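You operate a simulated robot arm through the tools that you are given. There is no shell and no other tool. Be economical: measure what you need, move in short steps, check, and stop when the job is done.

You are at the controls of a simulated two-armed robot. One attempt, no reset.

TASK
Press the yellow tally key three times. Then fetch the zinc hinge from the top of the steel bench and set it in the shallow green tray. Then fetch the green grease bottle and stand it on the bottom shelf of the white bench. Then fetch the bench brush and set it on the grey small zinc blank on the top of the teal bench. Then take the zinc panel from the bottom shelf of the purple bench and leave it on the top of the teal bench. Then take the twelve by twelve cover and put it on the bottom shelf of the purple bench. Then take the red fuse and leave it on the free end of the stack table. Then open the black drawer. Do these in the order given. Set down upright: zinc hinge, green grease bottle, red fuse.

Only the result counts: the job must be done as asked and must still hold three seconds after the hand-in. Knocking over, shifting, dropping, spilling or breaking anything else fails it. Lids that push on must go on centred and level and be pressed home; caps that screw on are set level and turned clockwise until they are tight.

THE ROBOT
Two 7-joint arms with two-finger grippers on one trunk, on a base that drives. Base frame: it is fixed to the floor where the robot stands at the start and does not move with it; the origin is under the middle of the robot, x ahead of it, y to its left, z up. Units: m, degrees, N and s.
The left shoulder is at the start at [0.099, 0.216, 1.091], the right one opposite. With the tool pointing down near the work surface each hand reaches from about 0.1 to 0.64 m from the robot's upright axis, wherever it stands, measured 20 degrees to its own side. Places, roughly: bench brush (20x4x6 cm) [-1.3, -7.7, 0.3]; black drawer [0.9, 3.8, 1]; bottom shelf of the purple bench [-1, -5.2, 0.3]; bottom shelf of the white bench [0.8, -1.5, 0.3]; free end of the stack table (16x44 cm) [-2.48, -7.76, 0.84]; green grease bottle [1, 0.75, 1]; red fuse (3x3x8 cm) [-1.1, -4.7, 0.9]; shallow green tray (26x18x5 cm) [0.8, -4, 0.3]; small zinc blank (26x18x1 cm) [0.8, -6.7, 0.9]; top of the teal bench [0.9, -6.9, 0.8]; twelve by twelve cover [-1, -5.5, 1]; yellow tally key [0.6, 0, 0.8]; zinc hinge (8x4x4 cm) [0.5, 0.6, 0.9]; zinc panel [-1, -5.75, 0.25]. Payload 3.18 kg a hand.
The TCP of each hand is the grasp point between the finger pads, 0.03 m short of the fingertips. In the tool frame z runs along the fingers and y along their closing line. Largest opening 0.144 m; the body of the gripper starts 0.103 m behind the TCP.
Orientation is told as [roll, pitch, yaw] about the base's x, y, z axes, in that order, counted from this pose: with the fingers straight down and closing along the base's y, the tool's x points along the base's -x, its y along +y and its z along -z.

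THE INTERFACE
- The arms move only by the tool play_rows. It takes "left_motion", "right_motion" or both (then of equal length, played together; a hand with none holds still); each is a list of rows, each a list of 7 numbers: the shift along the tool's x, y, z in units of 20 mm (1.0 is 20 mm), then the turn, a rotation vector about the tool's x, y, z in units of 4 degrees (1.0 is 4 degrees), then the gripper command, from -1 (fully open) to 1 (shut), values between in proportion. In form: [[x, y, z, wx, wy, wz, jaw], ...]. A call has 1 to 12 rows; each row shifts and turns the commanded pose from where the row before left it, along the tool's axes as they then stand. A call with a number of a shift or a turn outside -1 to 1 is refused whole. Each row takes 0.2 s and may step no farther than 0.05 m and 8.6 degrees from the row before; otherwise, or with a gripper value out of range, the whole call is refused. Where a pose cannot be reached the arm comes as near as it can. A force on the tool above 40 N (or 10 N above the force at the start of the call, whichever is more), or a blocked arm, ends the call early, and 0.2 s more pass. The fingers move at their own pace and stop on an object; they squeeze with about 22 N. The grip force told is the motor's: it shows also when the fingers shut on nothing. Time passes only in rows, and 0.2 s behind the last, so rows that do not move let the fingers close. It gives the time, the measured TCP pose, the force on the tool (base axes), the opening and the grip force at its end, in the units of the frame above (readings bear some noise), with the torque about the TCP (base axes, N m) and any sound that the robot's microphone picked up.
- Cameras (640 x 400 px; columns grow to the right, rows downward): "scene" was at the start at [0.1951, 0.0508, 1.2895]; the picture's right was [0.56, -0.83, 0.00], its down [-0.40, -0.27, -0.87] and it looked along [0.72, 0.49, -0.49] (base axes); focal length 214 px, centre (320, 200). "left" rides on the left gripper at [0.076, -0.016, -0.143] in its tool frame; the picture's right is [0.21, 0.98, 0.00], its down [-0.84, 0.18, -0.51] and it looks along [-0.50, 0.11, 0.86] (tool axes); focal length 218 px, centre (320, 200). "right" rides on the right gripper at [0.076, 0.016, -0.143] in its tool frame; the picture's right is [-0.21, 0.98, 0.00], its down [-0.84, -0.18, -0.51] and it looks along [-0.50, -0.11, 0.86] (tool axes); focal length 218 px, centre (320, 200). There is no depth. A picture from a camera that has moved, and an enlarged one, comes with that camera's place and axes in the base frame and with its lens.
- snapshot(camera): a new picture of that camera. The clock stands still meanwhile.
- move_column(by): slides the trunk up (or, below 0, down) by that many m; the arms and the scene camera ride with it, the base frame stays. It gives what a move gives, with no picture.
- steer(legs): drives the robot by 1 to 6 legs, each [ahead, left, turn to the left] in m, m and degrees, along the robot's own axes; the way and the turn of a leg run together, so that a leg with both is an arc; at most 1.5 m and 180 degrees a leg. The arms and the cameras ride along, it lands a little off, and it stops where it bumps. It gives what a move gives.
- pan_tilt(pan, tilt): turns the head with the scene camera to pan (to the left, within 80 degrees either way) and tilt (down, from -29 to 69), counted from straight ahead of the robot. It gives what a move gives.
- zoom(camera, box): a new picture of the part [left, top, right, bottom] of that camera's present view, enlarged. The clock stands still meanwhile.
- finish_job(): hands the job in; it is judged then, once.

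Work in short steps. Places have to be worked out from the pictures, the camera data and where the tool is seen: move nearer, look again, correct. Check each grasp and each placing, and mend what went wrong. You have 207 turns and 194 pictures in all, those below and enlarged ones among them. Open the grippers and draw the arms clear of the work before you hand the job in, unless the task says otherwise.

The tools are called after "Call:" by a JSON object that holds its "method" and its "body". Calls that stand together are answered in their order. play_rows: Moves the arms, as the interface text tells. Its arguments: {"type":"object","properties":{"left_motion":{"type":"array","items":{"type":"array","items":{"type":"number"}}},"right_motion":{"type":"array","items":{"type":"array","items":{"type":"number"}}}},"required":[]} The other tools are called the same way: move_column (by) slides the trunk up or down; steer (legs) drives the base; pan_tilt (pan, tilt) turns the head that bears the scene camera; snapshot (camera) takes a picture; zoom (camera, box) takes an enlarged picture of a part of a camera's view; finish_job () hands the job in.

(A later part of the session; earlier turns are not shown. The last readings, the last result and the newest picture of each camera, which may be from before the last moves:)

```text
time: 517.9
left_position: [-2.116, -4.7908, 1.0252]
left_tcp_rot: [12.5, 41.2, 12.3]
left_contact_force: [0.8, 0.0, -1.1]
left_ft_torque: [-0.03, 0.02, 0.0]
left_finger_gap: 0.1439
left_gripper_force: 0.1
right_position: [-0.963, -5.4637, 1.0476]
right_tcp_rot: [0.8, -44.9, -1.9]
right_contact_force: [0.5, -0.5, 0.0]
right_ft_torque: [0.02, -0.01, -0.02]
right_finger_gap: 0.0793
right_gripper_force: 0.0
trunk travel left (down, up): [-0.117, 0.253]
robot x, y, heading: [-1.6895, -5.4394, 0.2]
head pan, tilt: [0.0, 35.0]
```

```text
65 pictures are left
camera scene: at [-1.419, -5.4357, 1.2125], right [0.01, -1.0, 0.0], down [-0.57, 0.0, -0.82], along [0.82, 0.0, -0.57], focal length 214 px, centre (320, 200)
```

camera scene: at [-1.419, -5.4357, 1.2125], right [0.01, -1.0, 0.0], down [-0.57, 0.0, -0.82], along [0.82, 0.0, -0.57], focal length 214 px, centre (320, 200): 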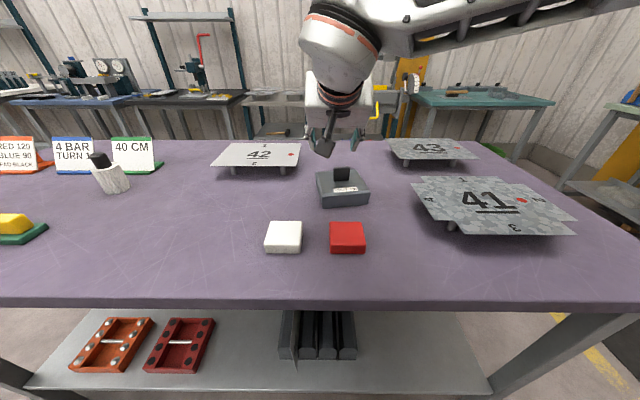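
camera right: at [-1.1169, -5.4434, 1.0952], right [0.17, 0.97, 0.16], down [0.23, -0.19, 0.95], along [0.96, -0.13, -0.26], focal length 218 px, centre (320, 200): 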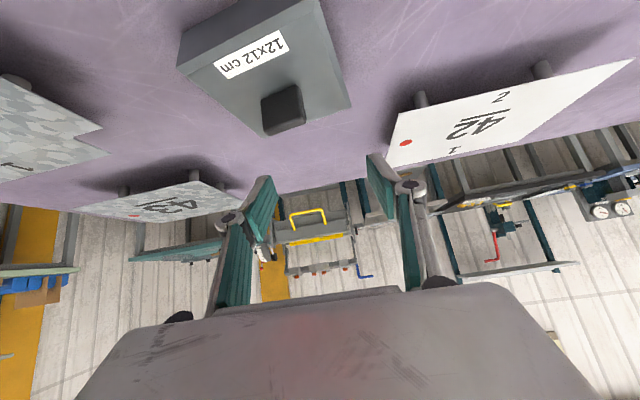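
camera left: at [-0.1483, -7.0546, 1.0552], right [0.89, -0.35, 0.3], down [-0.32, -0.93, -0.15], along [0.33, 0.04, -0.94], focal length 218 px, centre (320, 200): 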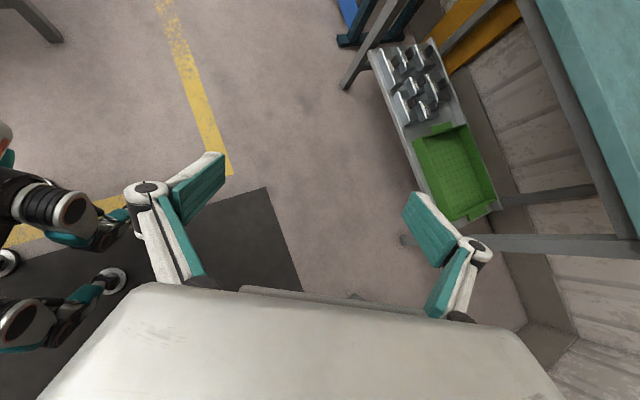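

The handle is nearer than I thought, at about [−0.885, −5.50]. I move above and in front of it.

Call:
{"method": "play_rows", "body": {"right_motion": [[-0.18, -0.34, 0.85, 0, 0, 0, -0.1], [-0.18, -0.34, 0.85, 0, 0, 0, -0.1], [-0.18, -0.34, 0.85, 0, 0, 0, -0.1], [-0.18, -0.34, 0.85, 0, 0, 0, -0.1]]}}

Call:
{"method": "snapshot", "body": {"camera": "right"}}

Call:
{"method": "zoom", "body": {"camera": "scene", "box": [250, 130, 420, 240]}}

```text
time: 518.9
left_position: [-2.117, -4.7901, 1.0246]
left_tcp_rot: [12.4, 41.3, 12.4]
left_contact_force: [0.1, 0.9, -0.2]
left_ft_torque: [0.04, -0.03, -0.01]
left_finger_gap: 0.1441
left_gripper_force: 0.1
right_position: [-0.9054, -5.4921, 1.006]
right_tcp_rot: [0.7, -44.9, -1.9]
right_contact_force: [-0.2, 0.2, -0.4]
right_ft_torque: [-0.02, -0.02, -0.01]
right_finger_gap: 0.079
right_gripper_force: 0.1
trunk travel left (down, up): [-0.117, 0.253]
robot x, y, heading: [-1.6891, -5.4352, 0.2]
head pan, tilt: [0.0, 35.0]
```

```text
64 pictures are left
camera right: at [-1.0594, -5.4717, 1.0554], right [0.17, 0.97, 0.16], down [0.24, -0.19, 0.95], along [0.96, -0.13, -0.26], focal length 218 px, centre (320, 200)
```

right: 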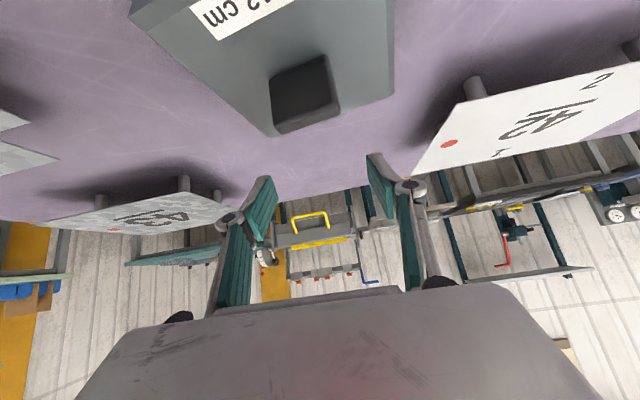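

```text
3.64 times, centred on (335, 185) of scene
camera zoom: at [-1.4187, -5.4359, 1.2123], right [0.01, -1.0, 0.0], down [-0.57, 0.0, -0.82], along [0.82, 0.0, -0.57], focal length 780 px, centre (266, 254)
```

zoom: 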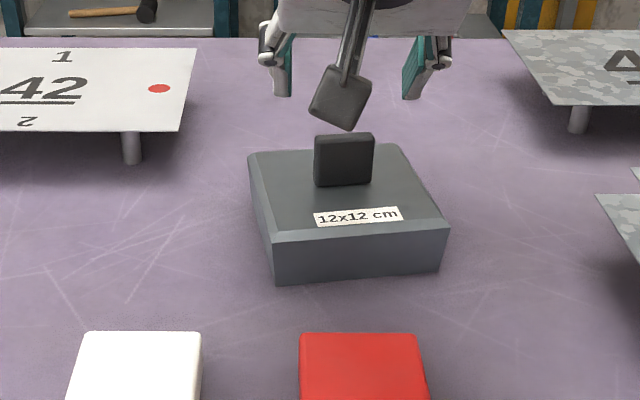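

Call:
{"method": "zoom", "body": {"camera": "right", "box": [120, 0, 420, 190]}}

```text
2.11 times, centred on (270, 95) of right
camera zoom: at [-1.0594, -5.4717, 1.0554], right [0.17, 0.97, 0.16], down [0.24, -0.19, 0.95], along [0.96, -0.13, -0.26], focal length 460 px, centre (425, 421)
```

zoom: 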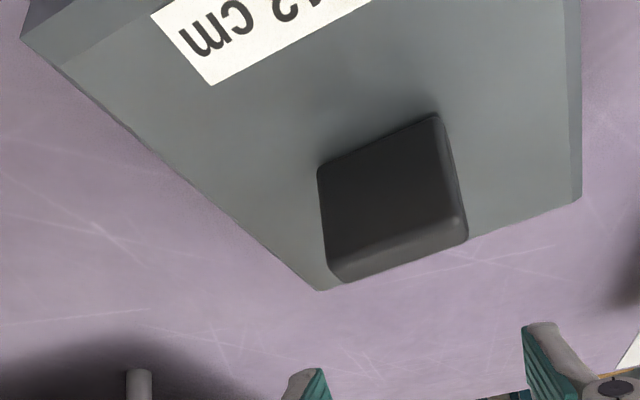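

Stereo from the two close views puts the bench top at z≈0.90 and the handle at x −0.955…−0.93, y −5.487, z 0.95–0.98. I back up to x≈−0.955 and descend around the handle.

Call:
{"method": "play_rows", "body": {"right_motion": [[-0.53, 0, -0.53, 0, 0, 0, -0.1], [-0.53, 0, -0.53, 0, 0, 0, -0.1], [0.885, 0.12, -0.885, 0, 0, 0, -0.1], [0.885, 0.12, -0.885, 0, 0, 0, -0.1], [0.6, 0, 0.6, 0, 0, 0, -0.1], [0.5, 0, 0.5, 0, 0, 0, -0.1]]}}

Call:
{"method": "zoom", "body": {"camera": "right", "box": [160, 40, 480, 240]}}

Call:
{"method": "zoom", "body": {"camera": "scene", "box": [250, 130, 420, 240]}}

```text
time: 520.3
left_position: [-2.1178, -4.7906, 1.0248]
left_tcp_rot: [12.4, 41.1, 12.3]
left_contact_force: [0.1, 0.2, -0.4]
left_ft_torque: [-0.02, -0.03, -0.01]
left_finger_gap: 0.1438
left_gripper_force: 0.0
right_position: [-0.9539, -5.486, 1.0069]
right_tcp_rot: [0.8, -44.8, -2.0]
right_contact_force: [-0.1, 0.3, 0.1]
right_ft_torque: [-0.03, 0.02, -0.02]
right_finger_gap: 0.0792
right_gripper_force: 0.0
trunk travel left (down, up): [-0.117, 0.253]
robot x, y, heading: [-1.6917, -5.4345, 0.1]
head pan, tilt: [0.0, 35.0]
```

```text
2.00 times, centred on (320, 140) of right
camera zoom: at [-1.1094, -5.4662, 1.0557], right [0.17, 0.97, 0.16], down [0.23, -0.19, 0.95], along [0.96, -0.13, -0.26], focal length 436 px, centre (320, 320)
```

zoom: 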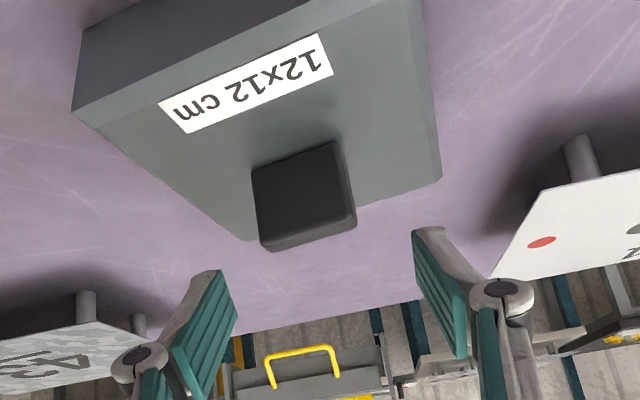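

```text
3.64 times, centred on (335, 185) of scene
camera zoom: at [-1.4191, -5.4357, 1.2125], right [0.01, -1.0, 0.0], down [-0.57, 0.0, -0.82], along [0.82, 0.0, -0.57], focal length 780 px, centre (266, 254)
```

zoom: 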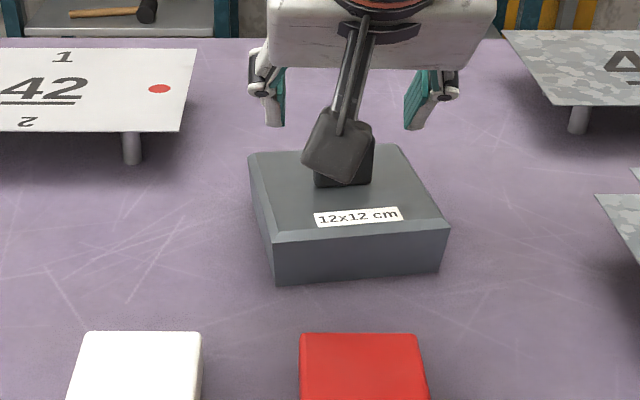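

Aligned laterally. I lower the last 2 cm and close on the handle.

Call:
{"method": "play_rows", "body": {"right_motion": [[0.26, 0, 0.26, 0, 0, 0, -0.1], [0.26, 0, 0.26, 0, 0, 0, -0.1], [0.2, 0, 0.2, 0, 0, 0, -0.1]]}}

Call:
{"method": "play_rows", "body": {"right_motion": [[0, 0, 0, 0, 0, 0, 0.2], [0, 0, 0, 0, 0, 0, 0.5], [0, 0, 0, 0, 0, 0, 1], [0, 0, 0, 0, 0, 0, 1]]}}

Call:
{"method": "zoom", "body": {"camera": "right", "box": [160, 40, 480, 240]}}

```text
time: 521.1
left_position: [-2.1176, -4.7913, 1.0255]
left_tcp_rot: [12.5, 41.3, 12.3]
left_contact_force: [-0.2, -1.1, 0.2]
left_ft_torque: [-0.01, 0.02, -0.03]
left_finger_gap: 0.144
left_gripper_force: 0.1
right_position: [-0.9556, -5.4856, 0.9871]
right_tcp_rot: [0.8, -44.9, -2.1]
right_contact_force: [0.1, 0.6, -0.2]
right_ft_torque: [-0.01, 0.0, 0.01]
right_finger_gap: 0.0791
right_gripper_force: 0.0
trunk travel left (down, up): [-0.117, 0.253]
robot x, y, heading: [-1.6881, -5.4365, 0.1]
head pan, tilt: [0.0, 35.0]
```

```text
time: 522.1
left_position: [-2.1167, -4.7914, 1.024]
left_tcp_rot: [12.5, 41.2, 12.3]
left_contact_force: [-0.5, 0.1, 0.7]
left_ft_torque: [0.03, 0.01, 0.01]
left_finger_gap: 0.1441
left_gripper_force: 0.2
right_position: [-0.9547, -5.4856, 0.9869]
right_tcp_rot: [0.8, -45.0, -2.0]
right_contact_force: [-0.1, 0.0, 0.6]
right_ft_torque: [0.07, 0.0, 0.01]
right_finger_gap: 0.0402
right_gripper_force: 21.8
trunk travel left (down, up): [-0.117, 0.253]
robot x, y, heading: [-1.6892, -5.4381, 0.4]
head pan, tilt: [0.0, 35.0]
```

```text
2.00 times, centred on (320, 140) of right
camera zoom: at [-1.1094, -5.4661, 1.0356], right [0.17, 0.97, 0.16], down [0.23, -0.19, 0.95], along [0.96, -0.13, -0.26], focal length 436 px, centre (320, 320)
```

zoom: 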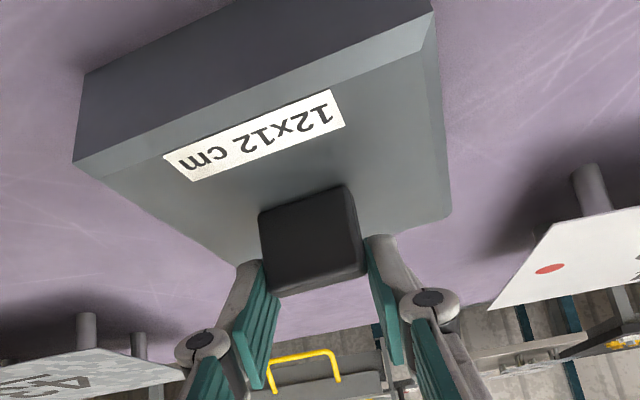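

Handle gripped (0.040 m). I lift 3 cm and check the hold.

Call:
{"method": "play_rows", "body": {"right_motion": [[-0.2, 0, -0.2, 0, 0, 0, 1], [-0.3, 0, -0.3, 0, 0, 0, 1], [-0.3, 0, -0.3, 0, 0, 0, 1], [-0.3, 0, -0.3, 0, 0, 0, 1], [0, 0, 0, 0, 0, 0, 1]]}}

Call:
{"method": "zoom", "body": {"camera": "right", "box": [160, 40, 480, 240]}}

Call:
{"method": "zoom", "body": {"camera": "scene", "box": [250, 130, 420, 240]}}

```text
time: 523.3
left_position: [-2.1173, -4.7909, 1.0248]
left_tcp_rot: [12.5, 41.1, 12.3]
left_contact_force: [-0.8, 0.5, -0.1]
left_ft_torque: [0.01, -0.01, 0.01]
left_finger_gap: 0.1439
left_gripper_force: 0.0
right_position: [-0.9554, -5.4845, 1.0183]
right_tcp_rot: [0.8, -44.8, -2.0]
right_contact_force: [0.5, -0.4, -1.6]
right_ft_torque: [-0.03, 0.01, -0.05]
right_finger_gap: 0.04
right_gripper_force: 21.7
trunk travel left (down, up): [-0.117, 0.253]
robot x, y, heading: [-1.687, -5.4368, 0.2]
head pan, tilt: [0.0, 35.0]
```

```text
2.00 times, centred on (320, 140) of right
camera zoom: at [-1.1088, -5.465, 1.0662], right [0.17, 0.97, 0.16], down [0.23, -0.19, 0.95], along [0.96, -0.13, -0.26], focal length 436 px, centre (320, 320)
```

zoom: 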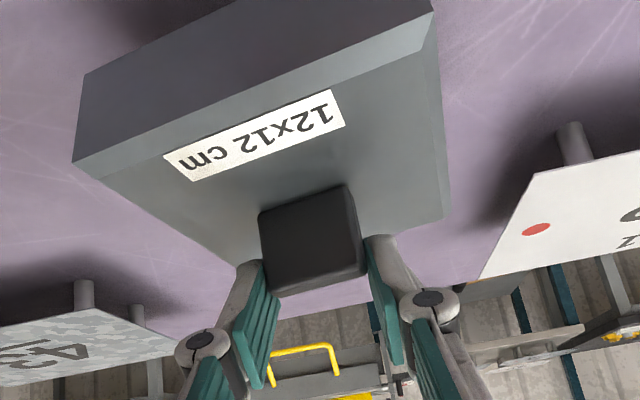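

```text
3.64 times, centred on (335, 185) of scene
camera zoom: at [-1.4189, -5.4358, 1.2124], right [0.01, -1.0, 0.0], down [-0.57, 0.0, -0.82], along [0.82, 0.0, -0.57], focal length 780 px, centre (266, 254)
```

zoom: 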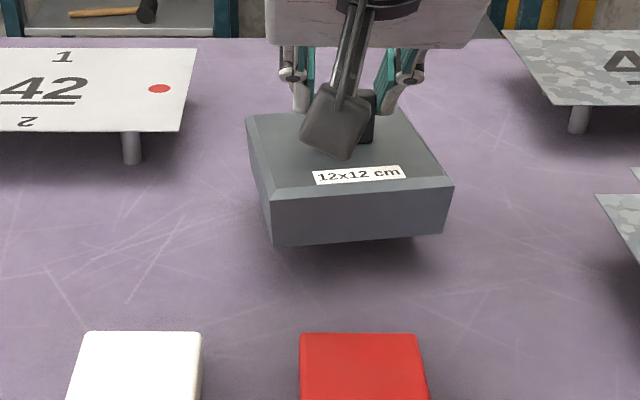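

The cover comes up cleanly. I raise it higher, back away from the bench, and lower toward shelf height in free space.

Call:
{"method": "play_rows", "body": {"right_motion": [[-0.7, 0, -0.7, 0, 0, 0, 1], [-0.7, 0, -0.7, 0, 0, 0, 1], [-0.7, 0, -0.7, 0, 0, 0, 1], [-0.7, 0, -0.7, 0, 0, 0, 1]]}}

Call:
{"method": "steer", "body": {"legs": [[-0.62, 0, 0], [0, -0.3, 0]]}}

Call:
{"method": "move_column", "body": {"by": -0.115}}

Call:
{"method": "play_rows", "body": {"right_motion": [[0.45, 0, 0.85, 0, 0, 0, 1], [0.45, 0, 0.85, 0, 0, 0, 1], [0.45, 0, 0.85, 0, 0, 0, 1], [0.45, 0, 0.85, 0, 0, 0, 1], [0.45, 0, 0.85, 0, 0, 0, 1], [0.45, 0, 0.85, 0, 0, 0, 1], [0.45, 0, 0.85, 0, 0, 0, 1], [0.45, 0, 0.85, 0, 0, 0, 1], [0.45, 0, 0.85, 0, 0, 0, 1], [0.45, 0, 0.85, 0, 0, 0, 1], [0.45, 0, 0.85, 0, 0, 0, 1], [0.45, 0, 0.85, 0, 0, 0, 1]]}}

```text
time: 524.3
left_position: [-2.1173, -4.7901, 1.0248]
left_tcp_rot: [12.5, 41.1, 12.3]
left_contact_force: [0.1, 0.4, 0.3]
left_ft_torque: [0.0, 0.0, 0.0]
left_finger_gap: 0.1441
left_gripper_force: 0.1
right_position: [-0.9562, -5.4866, 1.0985]
right_tcp_rot: [0.7, -44.9, -2.0]
right_contact_force: [-0.1, 0.7, -1.6]
right_ft_torque: [0.02, 0.0, 0.02]
right_finger_gap: 0.04
right_gripper_force: 22.2
trunk travel left (down, up): [-0.117, 0.253]
robot x, y, heading: [-1.6881, -5.4379, 0.3]
head pan, tilt: [0.0, 35.0]
```

```text
time: 530.6
left_position: [-2.7233, -5.0985, 1.025]
left_tcp_rot: [12.4, 41.2, 12.1]
left_contact_force: [-0.9, -0.2, 0.3]
left_ft_torque: [0.01, 0.02, 0.02]
left_finger_gap: 0.144
left_gripper_force: 0.0
right_position: [-1.5651, -5.797, 1.0989]
right_tcp_rot: [0.8, -44.9, -2.1]
right_contact_force: [0.7, -0.8, -1.5]
right_ft_torque: [0.0, 0.0, 0.02]
right_finger_gap: 0.0402
right_gripper_force: 22.1
trunk travel left (down, up): [-0.117, 0.253]
robot x, y, heading: [-2.2993, -5.7492, 0.0]
head pan, tilt: [0.0, 35.0]
```

```text
time: 532.0
left_position: [-2.7254, -5.098, 0.9095]
left_tcp_rot: [12.5, 41.2, 12.1]
left_contact_force: [-0.8, 0.3, 0.4]
left_ft_torque: [-0.04, -0.03, -0.03]
left_finger_gap: 0.1439
left_gripper_force: 0.0
right_position: [-1.5659, -5.7968, 0.9855]
right_tcp_rot: [0.8, -45.0, -2.2]
right_contact_force: [-0.7, -0.7, -1.7]
right_ft_torque: [0.0, 0.05, 0.01]
right_finger_gap: 0.0397
right_gripper_force: 22.0
trunk travel left (down, up): [-0.002, 0.368]
robot x, y, heading: [-2.3004, -5.7432, 0.1]
head pan, tilt: [0.0, 35.0]
```

```text
time: 534.6
left_position: [-2.724, -5.0978, 0.9098]
left_tcp_rot: [12.4, 41.2, 12.2]
left_contact_force: [-0.2, -0.1, 1.4]
left_ft_torque: [0.01, 0.0, 0.0]
left_finger_gap: 0.1436
left_gripper_force: 0.0
right_position: [-1.4968, -5.7968, 0.761]
right_tcp_rot: [0.7, -44.9, -2.1]
right_contact_force: [-1.0, 0.9, -1.5]
right_ft_torque: [0.03, 0.01, 0.05]
right_finger_gap: 0.0396
right_gripper_force: 22.1
trunk travel left (down, up): [-0.002, 0.368]
robot x, y, heading: [-2.2981, -5.7472, 0.3]
head pan, tilt: [0.0, 35.0]
```

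Call:
{"method": "play_rows", "body": {"right_motion": [[0.55, 0, 0.8, 0, 0, 0, 1], [0.55, 0, 0.8, 0, 0, 0, 1], [0.55, 0, 0.8, 0, 0, 0, 1], [0.55, 0, 0.8, 0, 0, 0, 1], [0.55, 0, 0.8, 0, 0, 0, 1], [0.55, 0, 0.8, 0, 0, 0, 1], [0.55, 0, 0.8, 0, 0, 0, 1], [0.55, 0, 0.8, 0, 0, 0, 1], [0.55, 0, 0.8, 0, 0, 0, 1], [0.55, 0, 0.8, 0, 0, 0, 1], [0.55, 0, 0.8, 0, 0, 0, 1], [0.55, 0, 0.8, 0, 0, 0, 1]]}}

Call:
{"method": "play_rows", "body": {"right_motion": [[0.55, 0, 0.8, 0, 0, 0, 1], [0.55, 0, 0.8, 0, 0, 0, 1], [0.55, 0, 0.8, 0, 0, 0, 1], [0.55, 0, 0.8, 0, 0, 0, 1]]}}

Call:
{"method": "snapshot", "body": {"camera": "scene"}}

Call:
{"method": "snapshot", "body": {"camera": "right"}}

```text
time: 537.2
left_position: [-2.7247, -5.0988, 0.9097]
left_tcp_rot: [12.5, 41.3, 12.2]
left_contact_force: [0.4, 0.7, 0.2]
left_ft_torque: [0.0, 0.01, 0.02]
left_finger_gap: 0.1438
left_gripper_force: 0.1
right_position: [-1.4578, -5.7948, 0.5322]
right_tcp_rot: [0.9, -44.9, -2.1]
right_contact_force: [0.1, -0.7, -1.3]
right_ft_torque: [0.04, 0.03, 0.01]
right_finger_gap: 0.0399
right_gripper_force: 21.9
trunk travel left (down, up): [-0.002, 0.368]
robot x, y, heading: [-2.3013, -5.7453, 0.1]
head pan, tilt: [0.0, 35.0]
```

```text
time: 538.2
left_position: [-2.7243, -5.0986, 0.9092]
left_tcp_rot: [12.5, 41.1, 12.3]
left_contact_force: [0.5, 0.1, 0.4]
left_ft_torque: [-0.03, 0.04, 0.02]
left_finger_gap: 0.144
left_gripper_force: 0.1
right_position: [-1.4418, -5.7964, 0.4551]
right_tcp_rot: [0.7, -44.8, -2.1]
right_contact_force: [0.0, -0.4, -2.4]
right_ft_torque: [-0.03, 0.01, -0.01]
right_finger_gap: 0.04
right_gripper_force: 22.0
trunk travel left (down, up): [-0.002, 0.368]
robot x, y, heading: [-2.3003, -5.7455, 0.1]
head pan, tilt: [0.0, 35.0]
```

```text
56 pictures are left
camera scene: at [-1.919, -5.7446, 1.0633], right [0.0, -1.0, 0.0], down [-0.57, 0.0, -0.82], along [0.82, 0.0, -0.57], focal length 214 px, centre (320, 200)
```

scene: 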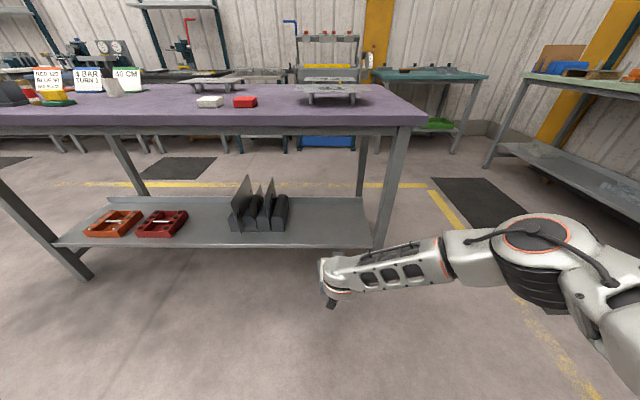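

```text
55 pictures are left
camera right: at [-1.5963, -5.7755, 0.5045], right [0.17, 0.97, 0.16], down [0.23, -0.19, 0.95], along [0.96, -0.13, -0.26], focal length 218 px, centre (320, 200)
```

right: 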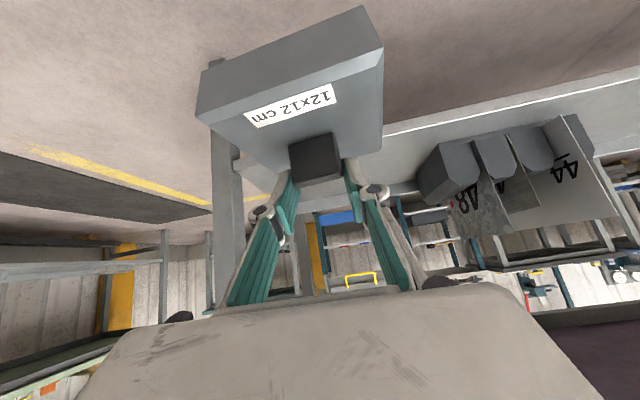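

The free stretch of shelf is y −5.97…−5.60, and the hand is centred on it. I drive in 0.40 m.

Call:
{"method": "steer", "body": {"legs": [[0.3, 0, 0], [0.1, 0, 0]]}}

Call:
{"method": "snapshot", "body": {"camera": "scene"}}

Call:
{"method": "snapshot", "body": {"camera": "right"}}

```text
time: 541.0
left_position: [-2.318, -5.0964, 0.9099]
left_tcp_rot: [12.5, 41.3, 12.2]
left_contact_force: [1.1, 0.8, 0.2]
left_ft_torque: [0.01, 0.01, 0.02]
left_finger_gap: 0.1441
left_gripper_force: 0.1
right_position: [-1.0365, -5.7952, 0.4557]
right_tcp_rot: [0.7, -44.8, -2.1]
right_contact_force: [-0.2, -0.6, -2.0]
right_ft_torque: [-0.03, -0.04, 0.0]
right_finger_gap: 0.0396
right_gripper_force: 21.9
trunk travel left (down, up): [-0.002, 0.368]
robot x, y, heading: [-1.8945, -5.7435, 0.2]
head pan, tilt: [0.0, 35.0]
```

```text
54 pictures are left
camera scene: at [-1.5131, -5.7438, 1.0632], right [0.0, -1.0, 0.0], down [-0.57, 0.0, -0.82], along [0.82, 0.0, -0.57], focal length 214 px, centre (320, 200)
```

scene: 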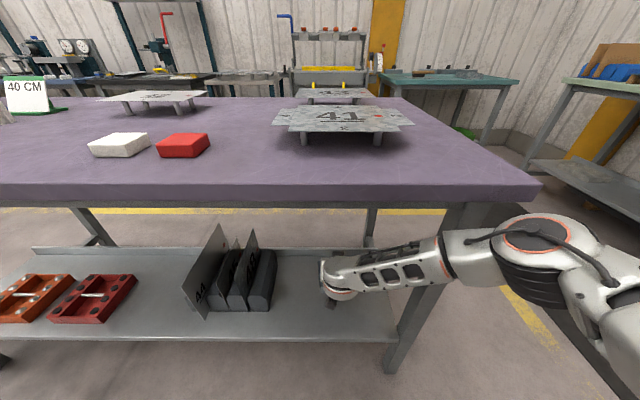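

```text
53 pictures are left
camera right: at [-1.1906, -5.7749, 0.5044], right [0.18, 0.97, 0.16], down [0.23, -0.2, 0.95], along [0.96, -0.13, -0.26], focal length 218 px, centre (320, 200)
```

right: 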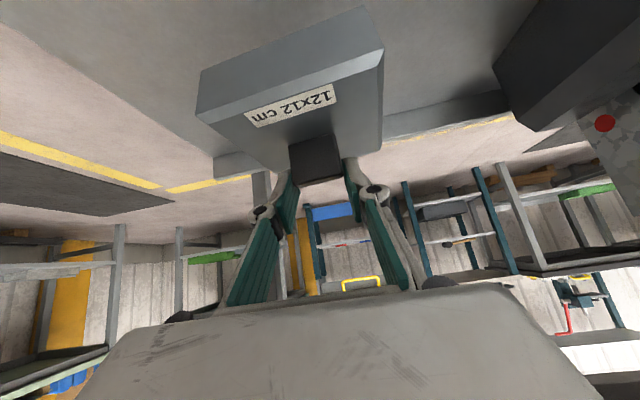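

All clear. I lower onto the shelf.

Call:
{"method": "play_rows", "body": {"right_motion": [[0.35, 0, 0.35, 0, 0, 0, 1], [0.35, 0, 0.35, 0, 0, 0, 1], [0.35, 0, 0.35, 0, 0, 0, 1], [0.35, 0, 0.35, 0, 0, 0, 1], [0.2, 0, 0.2, 0, 0, 0, 1]]}}

Call:
{"method": "play_rows", "body": {"right_motion": [[0.1, 0, 0.1, 0, 0, 0, 1], [0.1, 0, 0.1, 0, 0, 0, 1], [0.1, 0, 0.1, 0, 0, 0, 1]]}}

```text
time: 542.2
left_position: [-2.3181, -5.0966, 0.9096]
left_tcp_rot: [12.5, 41.2, 12.1]
left_contact_force: [-0.4, 0.3, 0.6]
left_ft_torque: [-0.03, -0.02, 0.01]
left_finger_gap: 0.1439
left_gripper_force: 0.0
right_position: [-1.0362, -5.7945, 0.411]
right_tcp_rot: [0.6, -44.9, -2.1]
right_contact_force: [0.1, -0.8, -2.3]
right_ft_torque: [-0.02, -0.03, -0.02]
right_finger_gap: 0.0397
right_gripper_force: 21.4
trunk travel left (down, up): [-0.002, 0.368]
robot x, y, heading: [-1.8932, -5.7427, 0.2]
head pan, tilt: [0.0, 35.0]
```

```text
time: 543.0
left_position: [-2.3175, -5.0965, 0.9098]
left_tcp_rot: [12.5, 41.3, 12.2]
left_contact_force: [-0.3, -0.9, -0.3]
left_ft_torque: [-0.01, 0.0, 0.02]
left_finger_gap: 0.1439
left_gripper_force: 0.0
right_position: [-1.0378, -5.7955, 0.403]
right_tcp_rot: [0.8, -44.9, -2.1]
right_contact_force: [0.0, -0.3, -1.8]
right_ft_torque: [0.0, 0.01, -0.01]
right_finger_gap: 0.0397
right_gripper_force: 22.4
trunk travel left (down, up): [-0.002, 0.368]
robot x, y, heading: [-1.8934, -5.744, -0.1]
head pan, tilt: [0.0, 35.0]
```

Call:
{"method": "play_rows", "body": {"right_motion": [[0.1, 0, 0.1, 0, 0, 0, 1], [0.1, 0, 0.1, 0, 0, 0, 1], [0.1, 0, 0.1, 0, 0, 0, 1]]}}

Call:
{"method": "play_rows", "body": {"right_motion": [[0.1, 0, 0.1, 0, 0, 0, 1], [0.1, 0, 0.1, 0, 0, 0, 1], [0.1, 0, 0.1, 0, 0, 0, 1]]}}

```text
time: 543.9
left_position: [-2.3184, -5.0976, 0.909]
left_tcp_rot: [12.5, 41.2, 12.3]
left_contact_force: [0.0, 0.3, 0.1]
left_ft_torque: [-0.01, 0.01, -0.01]
left_finger_gap: 0.144
left_gripper_force: 0.0
right_position: [-1.0359, -5.7949, 0.3948]
right_tcp_rot: [0.7, -45.0, -2.1]
right_contact_force: [0.1, -0.5, -2.0]
right_ft_torque: [0.01, 0.05, -0.02]
right_finger_gap: 0.0395
right_gripper_force: 22.1
trunk travel left (down, up): [-0.002, 0.368]
robot x, y, heading: [-1.894, -5.7461, 0.0]
head pan, tilt: [0.0, 35.0]
```

```text
time: 544.6
left_position: [-2.3201, -5.0969, 0.9088]
left_tcp_rot: [12.4, 41.1, 12.1]
left_contact_force: [0.0, 0.1, -0.2]
left_ft_torque: [-0.02, 0.02, 0.04]
left_finger_gap: 0.1439
left_gripper_force: 0.1
right_position: [-1.0356, -5.7944, 0.3882]
right_tcp_rot: [0.8, -45.0, -2.1]
right_contact_force: [-1.6, -2.2, 6.1]
right_ft_torque: [0.3, 0.22, 0.2]
right_finger_gap: 0.0399
right_gripper_force: 22.0
trunk travel left (down, up): [-0.002, 0.368]
robot x, y, heading: [-1.893, -5.7428, 0.3]
head pan, tilt: [0.0, 35.0]
```

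Contact. I release and withdraw along the finger direction.

Call:
{"method": "play_rows", "body": {"right_motion": [[0, 0, 0, 0, 0, 0, 0.3], [0, 0, 0, 0, 0, 0, -0.1], [0, 0, 0, 0, 0, 0, -0.1], [-0.2, 0, -0.5, 0, 0, 0, -0.1], [-0.2, 0, -1, 0, 0, 0, -0.1], [-0.2, 0, -1, 0, 0, 0, -0.1], [0, 0, -1, 0, 0, 0, -0.1], [0, 0, -1, 0, 0, 0, -0.1]]}}

Call:
{"method": "snapshot", "body": {"camera": "right"}}

```text
time: 546.5
left_position: [-2.3182, -5.0979, 0.9084]
left_tcp_rot: [12.6, 41.2, 12.2]
left_contact_force: [-0.3, -0.3, -0.2]
left_ft_torque: [0.04, -0.01, -0.02]
left_finger_gap: 0.1442
left_gripper_force: 0.0
right_position: [-1.0919, -5.7947, 0.4583]
right_tcp_rot: [0.7, -45.0, -2.2]
right_contact_force: [0.1, 0.7, 1.1]
right_ft_torque: [0.0, 0.01, 0.01]
right_finger_gap: 0.0791
right_gripper_force: 0.0
trunk travel left (down, up): [-0.002, 0.368]
robot x, y, heading: [-1.8921, -5.7436, 0.1]
head pan, tilt: [0.0, 35.0]
```

```text
52 pictures are left
camera right: at [-1.2467, -5.7744, 0.5072], right [0.18, 0.97, 0.16], down [0.23, -0.2, 0.95], along [0.96, -0.13, -0.26], focal length 218 px, centre (320, 200)
```

right: 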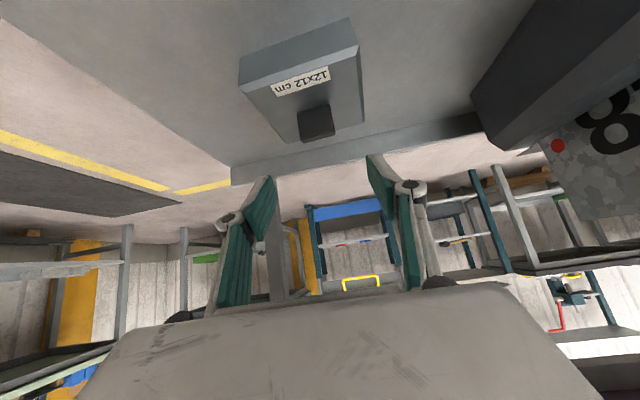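

The cover rests on the shelf. Now the red fuse near [−1.10, −4.73] on the bench top: I back out, raise up, and strafe north.

Call:
{"method": "steer", "body": {"legs": [[-0.33, 0, 0]]}}

Call:
{"method": "play_rows", "body": {"right_motion": [[-0.45, 0, -0.85, 0, 0, 0, -0.1], [-0.45, 0, -0.85, 0, 0, 0, -0.1], [-0.45, 0, -0.85, 0, 0, 0, -0.1], [-0.45, 0, -0.85, 0, 0, 0, -0.1], [-0.45, 0, -0.85, 0, 0, 0, -0.1], [-0.45, 0, -0.85, 0, 0, 0, -0.1], [-0.45, 0, -0.85, 0, 0, 0, -0.1], [-0.45, 0, -0.85, 0, 0, 0, -0.1], [-0.55, 0, -0.8, 0, 0, 0, -0.1], [-0.55, 0, -0.8, 0, 0, 0, -0.1], [-0.55, 0, -0.8, 0, 0, 0, -0.1], [-0.55, 0, -0.8, 0, 0, 0, -0.1]]}}

Call:
{"method": "move_column", "body": {"by": 0.15}}

Call:
{"method": "play_rows", "body": {"right_motion": [[-0.7, 0, -0.7, 0, 0, 0, -0.1], [-0.7, 0, -0.7, 0, 0, 0, -0.1], [-0.7, 0, -0.7, 0, 0, 0, -0.1], [-0.7, 0, -0.7, 0, 0, 0, -0.1], [-0.7, 0, -0.7, 0, 0, 0, -0.1], [-0.7, 0, -0.7, 0, 0, 0, -0.1], [-0.7, 0, -0.7, 0, 0, 0, -0.1], [-0.7, 0, -0.7, 0, 0, 0, -0.1], [-0.7, 0, -0.7, 0, 0, 0, -0.1], [-0.7, 0, -0.7, 0, 0, 0, -0.1], [-0.7, 0, -0.7, 0, 0, 0, -0.1], [-0.7, 0, -0.7, 0, 0, 0, -0.1]]}}

Call:
{"method": "steer", "body": {"legs": [[0, 1.0, 0]]}}

Call:
{"method": "snapshot", "body": {"camera": "scene"}}

```text
time: 548.7
left_position: [-2.6569, -5.0957, 0.9093]
left_tcp_rot: [12.5, 41.1, 11.9]
left_contact_force: [-0.1, -0.5, -0.3]
left_ft_torque: [-0.01, 0.03, 0.0]
left_finger_gap: 0.1441
left_gripper_force: 0.1
right_position: [-1.4322, -5.7973, 0.4595]
right_tcp_rot: [0.8, -44.9, -2.4]
right_contact_force: [-0.1, 0.0, 0.6]
right_ft_torque: [-0.02, -0.01, -0.03]
right_finger_gap: 0.0794
right_gripper_force: 0.1
trunk travel left (down, up): [-0.002, 0.368]
robot x, y, heading: [-2.2295, -5.7468, 0.2]
head pan, tilt: [0.0, 35.0]
```

```text
time: 551.3
left_position: [-2.6556, -5.0963, 0.9086]
left_tcp_rot: [12.5, 41.2, 11.9]
left_contact_force: [-1.1, 0.6, 0.1]
left_ft_torque: [-0.01, 0.03, -0.02]
left_finger_gap: 0.1442
left_gripper_force: 0.2
right_position: [-1.4893, -5.7977, 0.683]
right_tcp_rot: [0.7, -44.9, -2.2]
right_contact_force: [0.5, 0.0, -0.4]
right_ft_torque: [0.01, 0.02, 0.01]
right_finger_gap: 0.0793
right_gripper_force: 0.0
trunk travel left (down, up): [-0.002, 0.368]
robot x, y, heading: [-2.2296, -5.7453, -0.2]
head pan, tilt: [0.0, 35.0]
```

```text
time: 553.0
left_position: [-2.6552, -5.0959, 1.0603]
left_tcp_rot: [12.5, 41.3, 12.0]
left_contact_force: [1.5, 0.3, 0.1]
left_ft_torque: [0.0, -0.01, 0.0]
left_finger_gap: 0.1442
left_gripper_force: 0.0
right_position: [-1.4897, -5.7974, 0.8302]
right_tcp_rot: [0.7, -44.8, -2.3]
right_contact_force: [-0.2, -0.8, 0.1]
right_ft_torque: [0.02, 0.0, 0.04]
right_finger_gap: 0.0792
right_gripper_force: 0.0
trunk travel left (down, up): [-0.152, 0.218]
robot x, y, heading: [-2.2303, -5.7461, -0.0]
head pan, tilt: [0.0, 35.0]
```

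```text
time: 555.6
left_position: [-2.6563, -5.0962, 1.0596]
left_tcp_rot: [12.5, 41.2, 12.0]
left_contact_force: [-0.5, -0.1, -0.5]
left_ft_torque: [-0.01, -0.01, -0.04]
left_finger_gap: 0.1441
left_gripper_force: 0.2
right_position: [-1.4915, -5.7989, 1.0718]
right_tcp_rot: [0.8, -44.8, -2.2]
right_contact_force: [-0.5, -0.3, -0.2]
right_ft_torque: [-0.04, 0.01, -0.01]
right_finger_gap: 0.0795
right_gripper_force: 0.0
trunk travel left (down, up): [-0.152, 0.218]
robot x, y, heading: [-2.2302, -5.7439, -0.0]
head pan, tilt: [0.0, 35.0]
```

```text
time: 564.8
left_position: [-2.6291, -4.0797, 1.0595]
left_tcp_rot: [12.5, 41.2, 10.7]
left_contact_force: [0.0, 0.2, -0.3]
left_ft_torque: [0.02, -0.03, -0.01]
left_finger_gap: 0.1441
left_gripper_force: 0.0
right_position: [-1.4796, -4.8083, 1.0702]
right_tcp_rot: [0.7, -44.8, -3.5]
right_contact_force: [0.3, -0.2, 0.5]
right_ft_torque: [-0.01, 0.01, 0.03]
right_finger_gap: 0.0793
right_gripper_force: 0.0
trunk travel left (down, up): [-0.152, 0.218]
robot x, y, heading: [-2.2206, -4.7384, -1.2]
head pan, tilt: [0.0, 35.0]
```

```text
51 pictures are left
camera scene: at [-1.9884, -4.7437, 1.2544], right [-0.02, -1.0, 0.0], down [-0.57, 0.01, -0.82], along [0.82, -0.02, -0.57], focal length 214 px, centre (320, 200)
```

scene: 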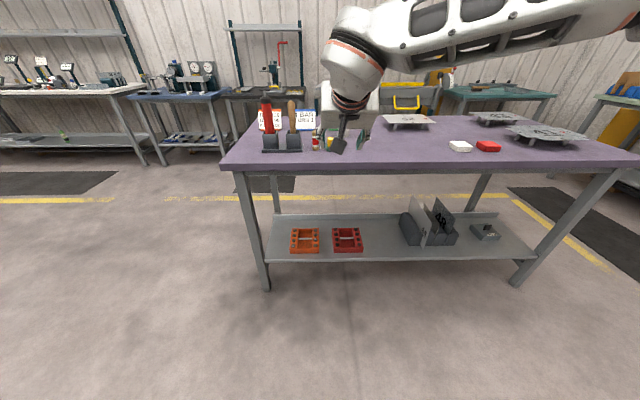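

Call:
{"method": "zoom", "body": {"camera": "scene", "box": [240, 90, 400, 180]}}

Call:
{"method": "snapshot", "body": {"camera": "right"}}

```text
4.00 times, centred on (320, 135) of scene
camera zoom: at [-1.9884, -4.7437, 1.2544], right [-0.02, -1.0, 0.0], down [-0.57, 0.01, -0.82], along [0.82, -0.02, -0.57], focal length 858 px, centre (320, 460)
```

zoom: 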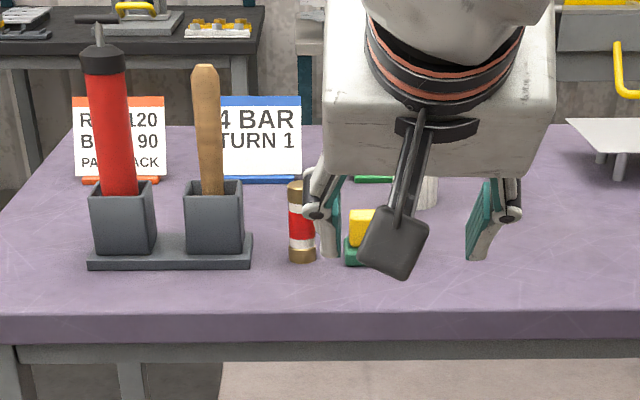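

```text
49 pictures are left
camera right: at [-1.6333, -4.7845, 1.1189], right [0.2, 0.97, 0.16], down [0.23, -0.2, 0.95], along [0.95, -0.16, -0.26], focal length 218 px, centre (320, 200)
```

right: 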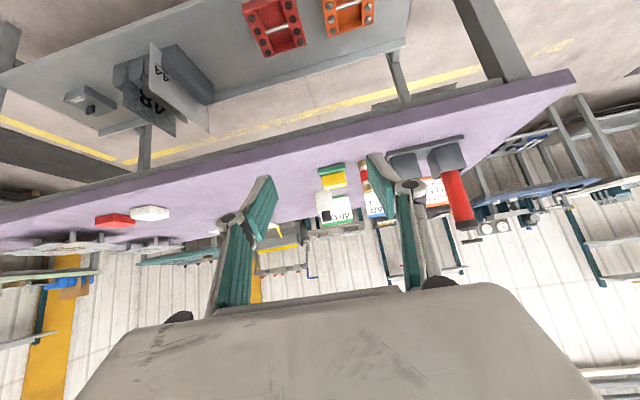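

The fuse stands at about [−1.097, −4.745], z 0.90–0.985, between the tool block and a yellow block. I square the heading, drive closer and narrow the opening to 5.5 cm.

Call:
{"method": "steer", "body": {"legs": [[0, 0.048, 1.2], [0.26, 0, 0]]}}

Call:
{"method": "play_rows", "body": {"right_motion": [[0, 0, 0, -0.28, 0, -0.28, 0.24], [0, 0, 0, -0.28, 0, -0.28, 0.24]]}}

Call:
{"method": "snapshot", "body": {"camera": "right"}}

Call:
{"method": "zoom", "body": {"camera": "scene", "box": [230, 90, 410, 210]}}

```text
time: 567.4
left_position: [-2.3716, -4.0406, 1.0586]
left_tcp_rot: [12.5, 41.2, 11.6]
left_contact_force: [0.8, 0.1, -0.5]
left_ft_torque: [-0.01, 0.05, 0.0]
left_finger_gap: 0.1441
left_gripper_force: 0.1
right_position: [-1.2119, -4.7506, 1.0704]
right_tcp_rot: [0.7, -45.0, -2.7]
right_contact_force: [0.3, 0.0, -0.5]
right_ft_torque: [0.03, -0.02, -0.03]
right_finger_gap: 0.079
right_gripper_force: 0.0
trunk travel left (down, up): [-0.152, 0.218]
robot x, y, heading: [-1.9521, -4.6906, -0.3]
head pan, tilt: [0.0, 35.0]
```

```text
time: 568.0
left_position: [-2.3717, -4.0404, 1.0597]
left_tcp_rot: [12.5, 41.1, 11.6]
left_contact_force: [0.0, -0.4, 0.0]
left_ft_torque: [0.0, 0.0, 0.0]
left_finger_gap: 0.1438
left_gripper_force: 0.0
right_position: [-1.2101, -4.7507, 1.0715]
right_tcp_rot: [0.9, -44.9, 0.5]
right_contact_force: [-0.1, 1.1, -0.1]
right_ft_torque: [0.0, 0.02, 0.0]
right_finger_gap: 0.0546
right_gripper_force: 0.1
trunk travel left (down, up): [-0.152, 0.218]
robot x, y, heading: [-1.9516, -4.6922, -0.5]
head pan, tilt: [0.0, 35.0]
```

```text
48 pictures are left
camera right: at [-1.3655, -4.737, 1.119], right [0.13, 0.98, 0.16], down [0.24, -0.18, 0.95], along [0.96, -0.09, -0.26], focal length 218 px, centre (320, 200)
```

right: 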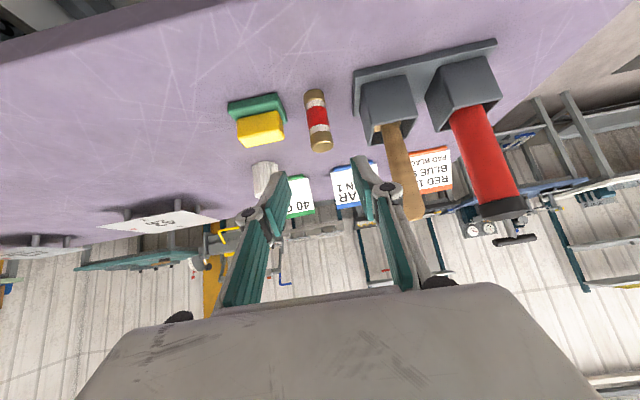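

```text
3.33 times, centred on (320, 150) of scene
camera zoom: at [-1.7209, -4.6935, 1.2544], right [-0.01, -1.0, 0.0], down [-0.57, 0.0, -0.82], along [0.82, -0.01, -0.57], focal length 715 px, centre (320, 367)
```

zoom: 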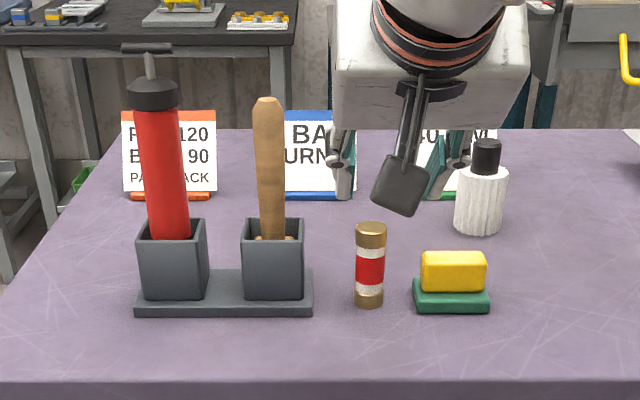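

Refined fuse position: [−1.108, −4.748]. I approach along the finger direction.

Call:
{"method": "play_rows", "body": {"right_motion": [[0.086, 0.02, 0.99, 0, 0, 0, 0.24], [0.086, 0.02, 0.99, 0, 0, 0, 0.24], [0.086, 0.02, 0.99, 0, 0, 0, 0.24], [0.086, 0.02, 0.99, 0, 0, 0, 0.24], [0.086, 0.02, 0.99, 0, 0, 0, 0.24]]}}

Call:
{"method": "snapshot", "body": {"camera": "right"}}

```text
time: 569.2
left_position: [-2.3711, -4.0398, 1.0596]
left_tcp_rot: [12.5, 41.3, 11.5]
left_contact_force: [-0.5, 0.5, -0.8]
left_ft_torque: [0.01, 0.01, -0.01]
left_finger_gap: 0.1438
left_gripper_force: 0.1
right_position: [-1.1462, -4.7471, 0.9928]
right_tcp_rot: [0.7, -44.9, 0.6]
right_contact_force: [-0.4, -0.2, 0.4]
right_ft_torque: [-0.02, 0.0, 0.0]
right_finger_gap: 0.0548
right_gripper_force: 0.0
trunk travel left (down, up): [-0.152, 0.218]
robot x, y, heading: [-1.9519, -4.6889, -0.6]
head pan, tilt: [0.0, 35.0]
```

```text
46 pictures are left
camera right: at [-1.3015, -4.7341, 1.0408], right [0.13, 0.98, 0.16], down [0.24, -0.18, 0.95], along [0.96, -0.09, -0.26], focal length 218 px, centre (320, 200)
```

right: 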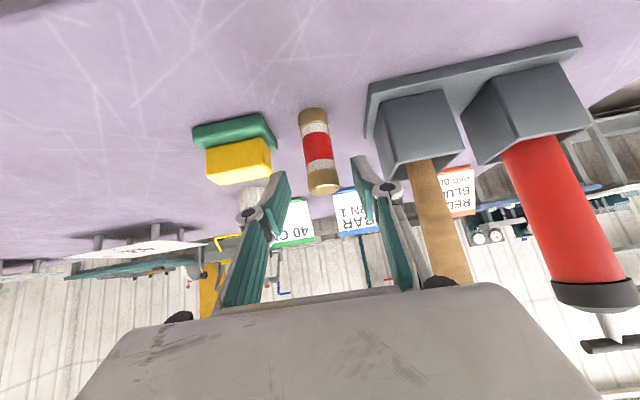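

Call:
{"method": "play_rows", "body": {"right_motion": [[0.05, -0.02, 0.98, 0, 0, 0, 0.24], [0.05, -0.02, 0.98, 0, 0, 0, 0.24], [0.05, 0, 0.8, 0, 0, 0, 0.24], [0, 0, 0, 0, 0, 0, 0.5], [0, 0, 0, 0, 0, 0, 1], [0, 0, 0, 0, 0, 0, 1]]}}

Call:
{"method": "snapshot", "body": {"camera": "right"}}

```text
time: 570.6
left_position: [-2.3725, -4.0397, 1.0594]
left_tcp_rot: [12.5, 41.2, 11.6]
left_contact_force: [0.3, -1.2, -0.3]
left_ft_torque: [-0.01, 0.03, 0.03]
left_finger_gap: 0.1441
left_gripper_force: 0.0
right_position: [-1.1095, -4.7464, 0.9522]
right_tcp_rot: [0.7, -44.8, 0.6]
right_contact_force: [0.3, 0.3, 0.0]
right_ft_torque: [0.0, 0.04, -0.02]
right_finger_gap: 0.0279
right_gripper_force: 22.2
trunk travel left (down, up): [-0.152, 0.218]
robot x, y, heading: [-1.9527, -4.6939, -0.8]
head pan, tilt: [0.0, 35.0]
```

```text
45 pictures are left
camera right: at [-1.2652, -4.7329, 1.0008], right [0.13, 0.98, 0.16], down [0.24, -0.18, 0.95], along [0.96, -0.09, -0.26], focal length 218 px, centre (320, 200)
```

right: 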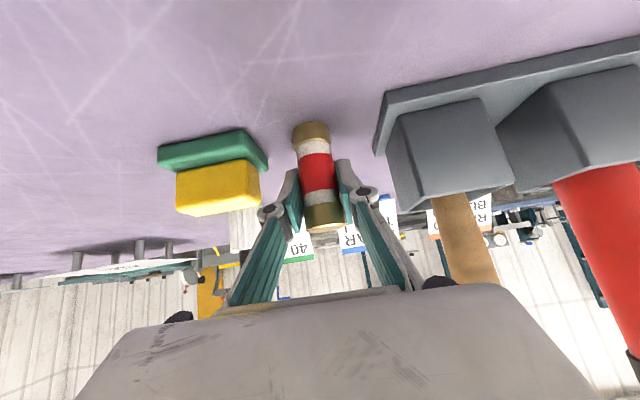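

Fuse gripped (0.028 m). I lift straight up, back away, and head toward the stack table.

Call:
{"method": "play_rows", "body": {"right_motion": [[-0.4, 0, -0.4, 0, 0, 0, 1], [-0.7, 0, -0.7, 0, 0, 0, 1], [-0.7, 0, -0.7, 0, 0, 0, 1], [-0.7, 0, -0.7, 0, 0, 0, 1], [-0.7, 0, -0.7, 0, 0, 0, 1], [-0.7, 0, -0.7, 0, 0, 0, 1], [-0.7, 0, -0.7, 0, 0, 0, 1]]}}

Call:
{"method": "steer", "body": {"legs": [[-0.35, 0, 0], [0, -0.6, 0.8], [0, 0, -90], [0.9, 0, 0]]}}

Call:
{"method": "pan_tilt", "body": {"pan": 0, "tilt": 30}}

Call:
{"method": "snapshot", "body": {"camera": "scene"}}

```text
time: 572.2
left_position: [-2.3725, -4.0399, 1.0596]
left_tcp_rot: [12.5, 41.2, 11.6]
left_contact_force: [0.2, -0.3, -0.3]
left_ft_torque: [0.01, -0.03, 0.01]
left_finger_gap: 0.1439
left_gripper_force: 0.1
right_position: [-1.1107, -4.7484, 1.085]
right_tcp_rot: [0.8, -44.9, 0.4]
right_contact_force: [0.9, -1.0, -0.4]
right_ft_torque: [0.01, 0.03, 0.01]
right_finger_gap: 0.0278
right_gripper_force: 22.5
trunk travel left (down, up): [-0.152, 0.218]
robot x, y, heading: [-1.9536, -4.6912, -0.2]
head pan, tilt: [0.0, 35.0]
```

```text
time: 588.1
left_position: [-1.6659, -5.7749, 1.0597]
left_tcp_rot: [12.5, 41.3, -77.6]
left_contact_force: [-0.1, -0.8, 0.0]
left_ft_torque: [0.01, 0.04, 0.04]
left_finger_gap: 0.1439
left_gripper_force: 0.0
right_position: [-2.3547, -7.0465, 1.084]
right_tcp_rot: [0.8, -44.9, -88.6]
right_contact_force: [0.8, -0.5, -0.9]
right_ft_torque: [-0.02, 0.01, 0.0]
right_finger_gap: 0.0278
right_gripper_force: 22.1
trunk travel left (down, up): [-0.152, 0.218]
robot x, y, heading: [-2.3102, -6.2031, -89.6]
head pan, tilt: [0.0, 35.0]
```

```text
time: 588.7
left_position: [-1.6657, -5.7741, 1.0581]
left_tcp_rot: [12.6, 41.2, -77.4]
left_contact_force: [0.4, -0.4, -0.3]
left_ft_torque: [0.01, -0.01, -0.03]
left_finger_gap: 0.1441
left_gripper_force: 0.1
right_position: [-2.3544, -7.0469, 1.0848]
right_tcp_rot: [0.8, -44.8, -88.7]
right_contact_force: [0.7, -0.3, -0.9]
right_ft_torque: [-0.03, 0.02, -0.03]
right_finger_gap: 0.0272
right_gripper_force: 22.2
trunk travel left (down, up): [-0.152, 0.218]
robot x, y, heading: [-2.3132, -6.2041, -89.7]
head pan, tilt: [0.0, 30.0]
```

```text
44 pictures are left
camera scene: at [-2.3076, -6.4356, 1.2622], right [-1.0, -0.01, 0.0], down [0.0, 0.5, -0.87], along [0.01, -0.87, -0.5], focal length 214 px, centre (320, 200)
```

scene: 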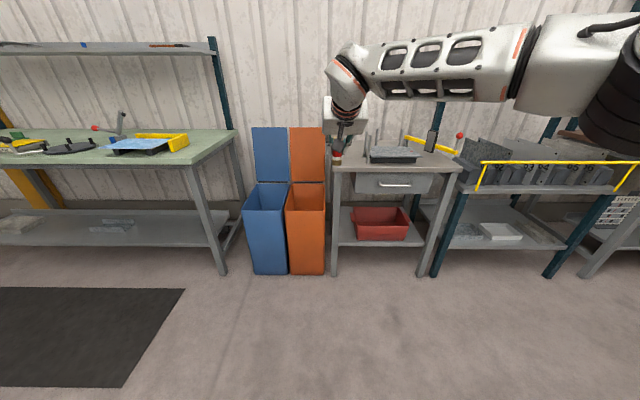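

Call:
{"method": "zoom", "body": {"camera": "scene", "box": [310, 110, 480, 210]}}

```text
3.76 times, centred on (395, 160) of scene
camera zoom: at [-2.3076, -6.4356, 1.2622], right [-1.0, -0.01, 0.0], down [0.0, 0.5, -0.87], along [0.01, -0.87, -0.5], focal length 807 px, centre (38, 351)
```

zoom: 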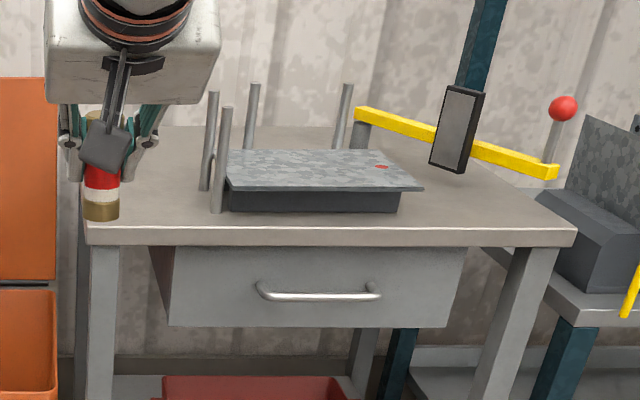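

The free end spans x≈−2.36…−2.55 left of the stack's posts. I drive to put the fuse over [−2.445, −7.70].

Call:
{"method": "steer", "body": {"legs": [[0, -0.091, 0], [0.5, 0, 0], [0.153, 0, 0]]}}

Call:
{"method": "snapshot", "body": {"camera": "scene"}}

Call:
{"method": "snapshot", "body": {"camera": "right"}}

```text
time: 593.7
left_position: [-1.7504, -6.4212, 1.0596]
left_tcp_rot: [12.5, 41.1, -77.4]
left_contact_force: [-0.2, -0.2, 0.5]
left_ft_torque: [0.06, 0.04, 0.01]
left_finger_gap: 0.144
left_gripper_force: 0.1
right_position: [-2.4397, -7.694, 1.0827]
right_tcp_rot: [0.7, -44.9, -88.6]
right_contact_force: [0.5, -0.7, -0.8]
right_ft_torque: [0.03, -0.02, -0.02]
right_finger_gap: 0.0269
right_gripper_force: 21.9
trunk travel left (down, up): [-0.152, 0.218]
robot x, y, heading: [-2.4003, -6.8516, -89.5]
head pan, tilt: [0.0, 30.0]
```

```text
42 pictures are left
camera scene: at [-2.3923, -7.0828, 1.2622], right [-1.0, -0.01, 0.0], down [0.0, 0.5, -0.87], along [0.01, -0.87, -0.5], focal length 214 px, centre (320, 200)
```

scene: 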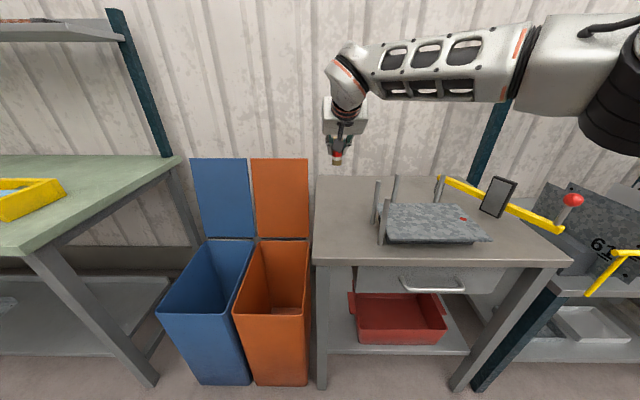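

```text
41 pictures are left
camera right: at [-2.4286, -7.5384, 1.1317], right [0.98, -0.12, 0.16], down [-0.18, -0.25, 0.95], along [-0.07, -0.96, -0.26], focal length 218 px, centre (320, 200)
```

right: 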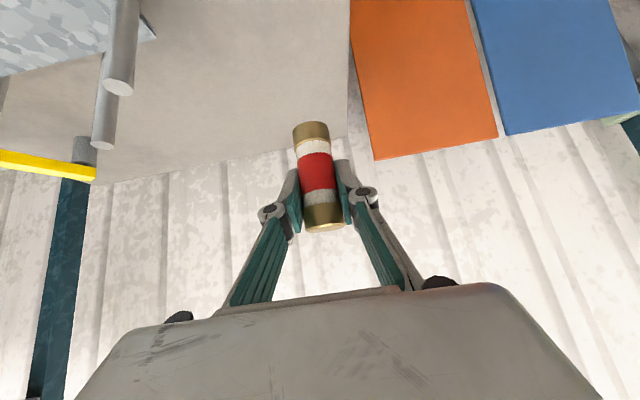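

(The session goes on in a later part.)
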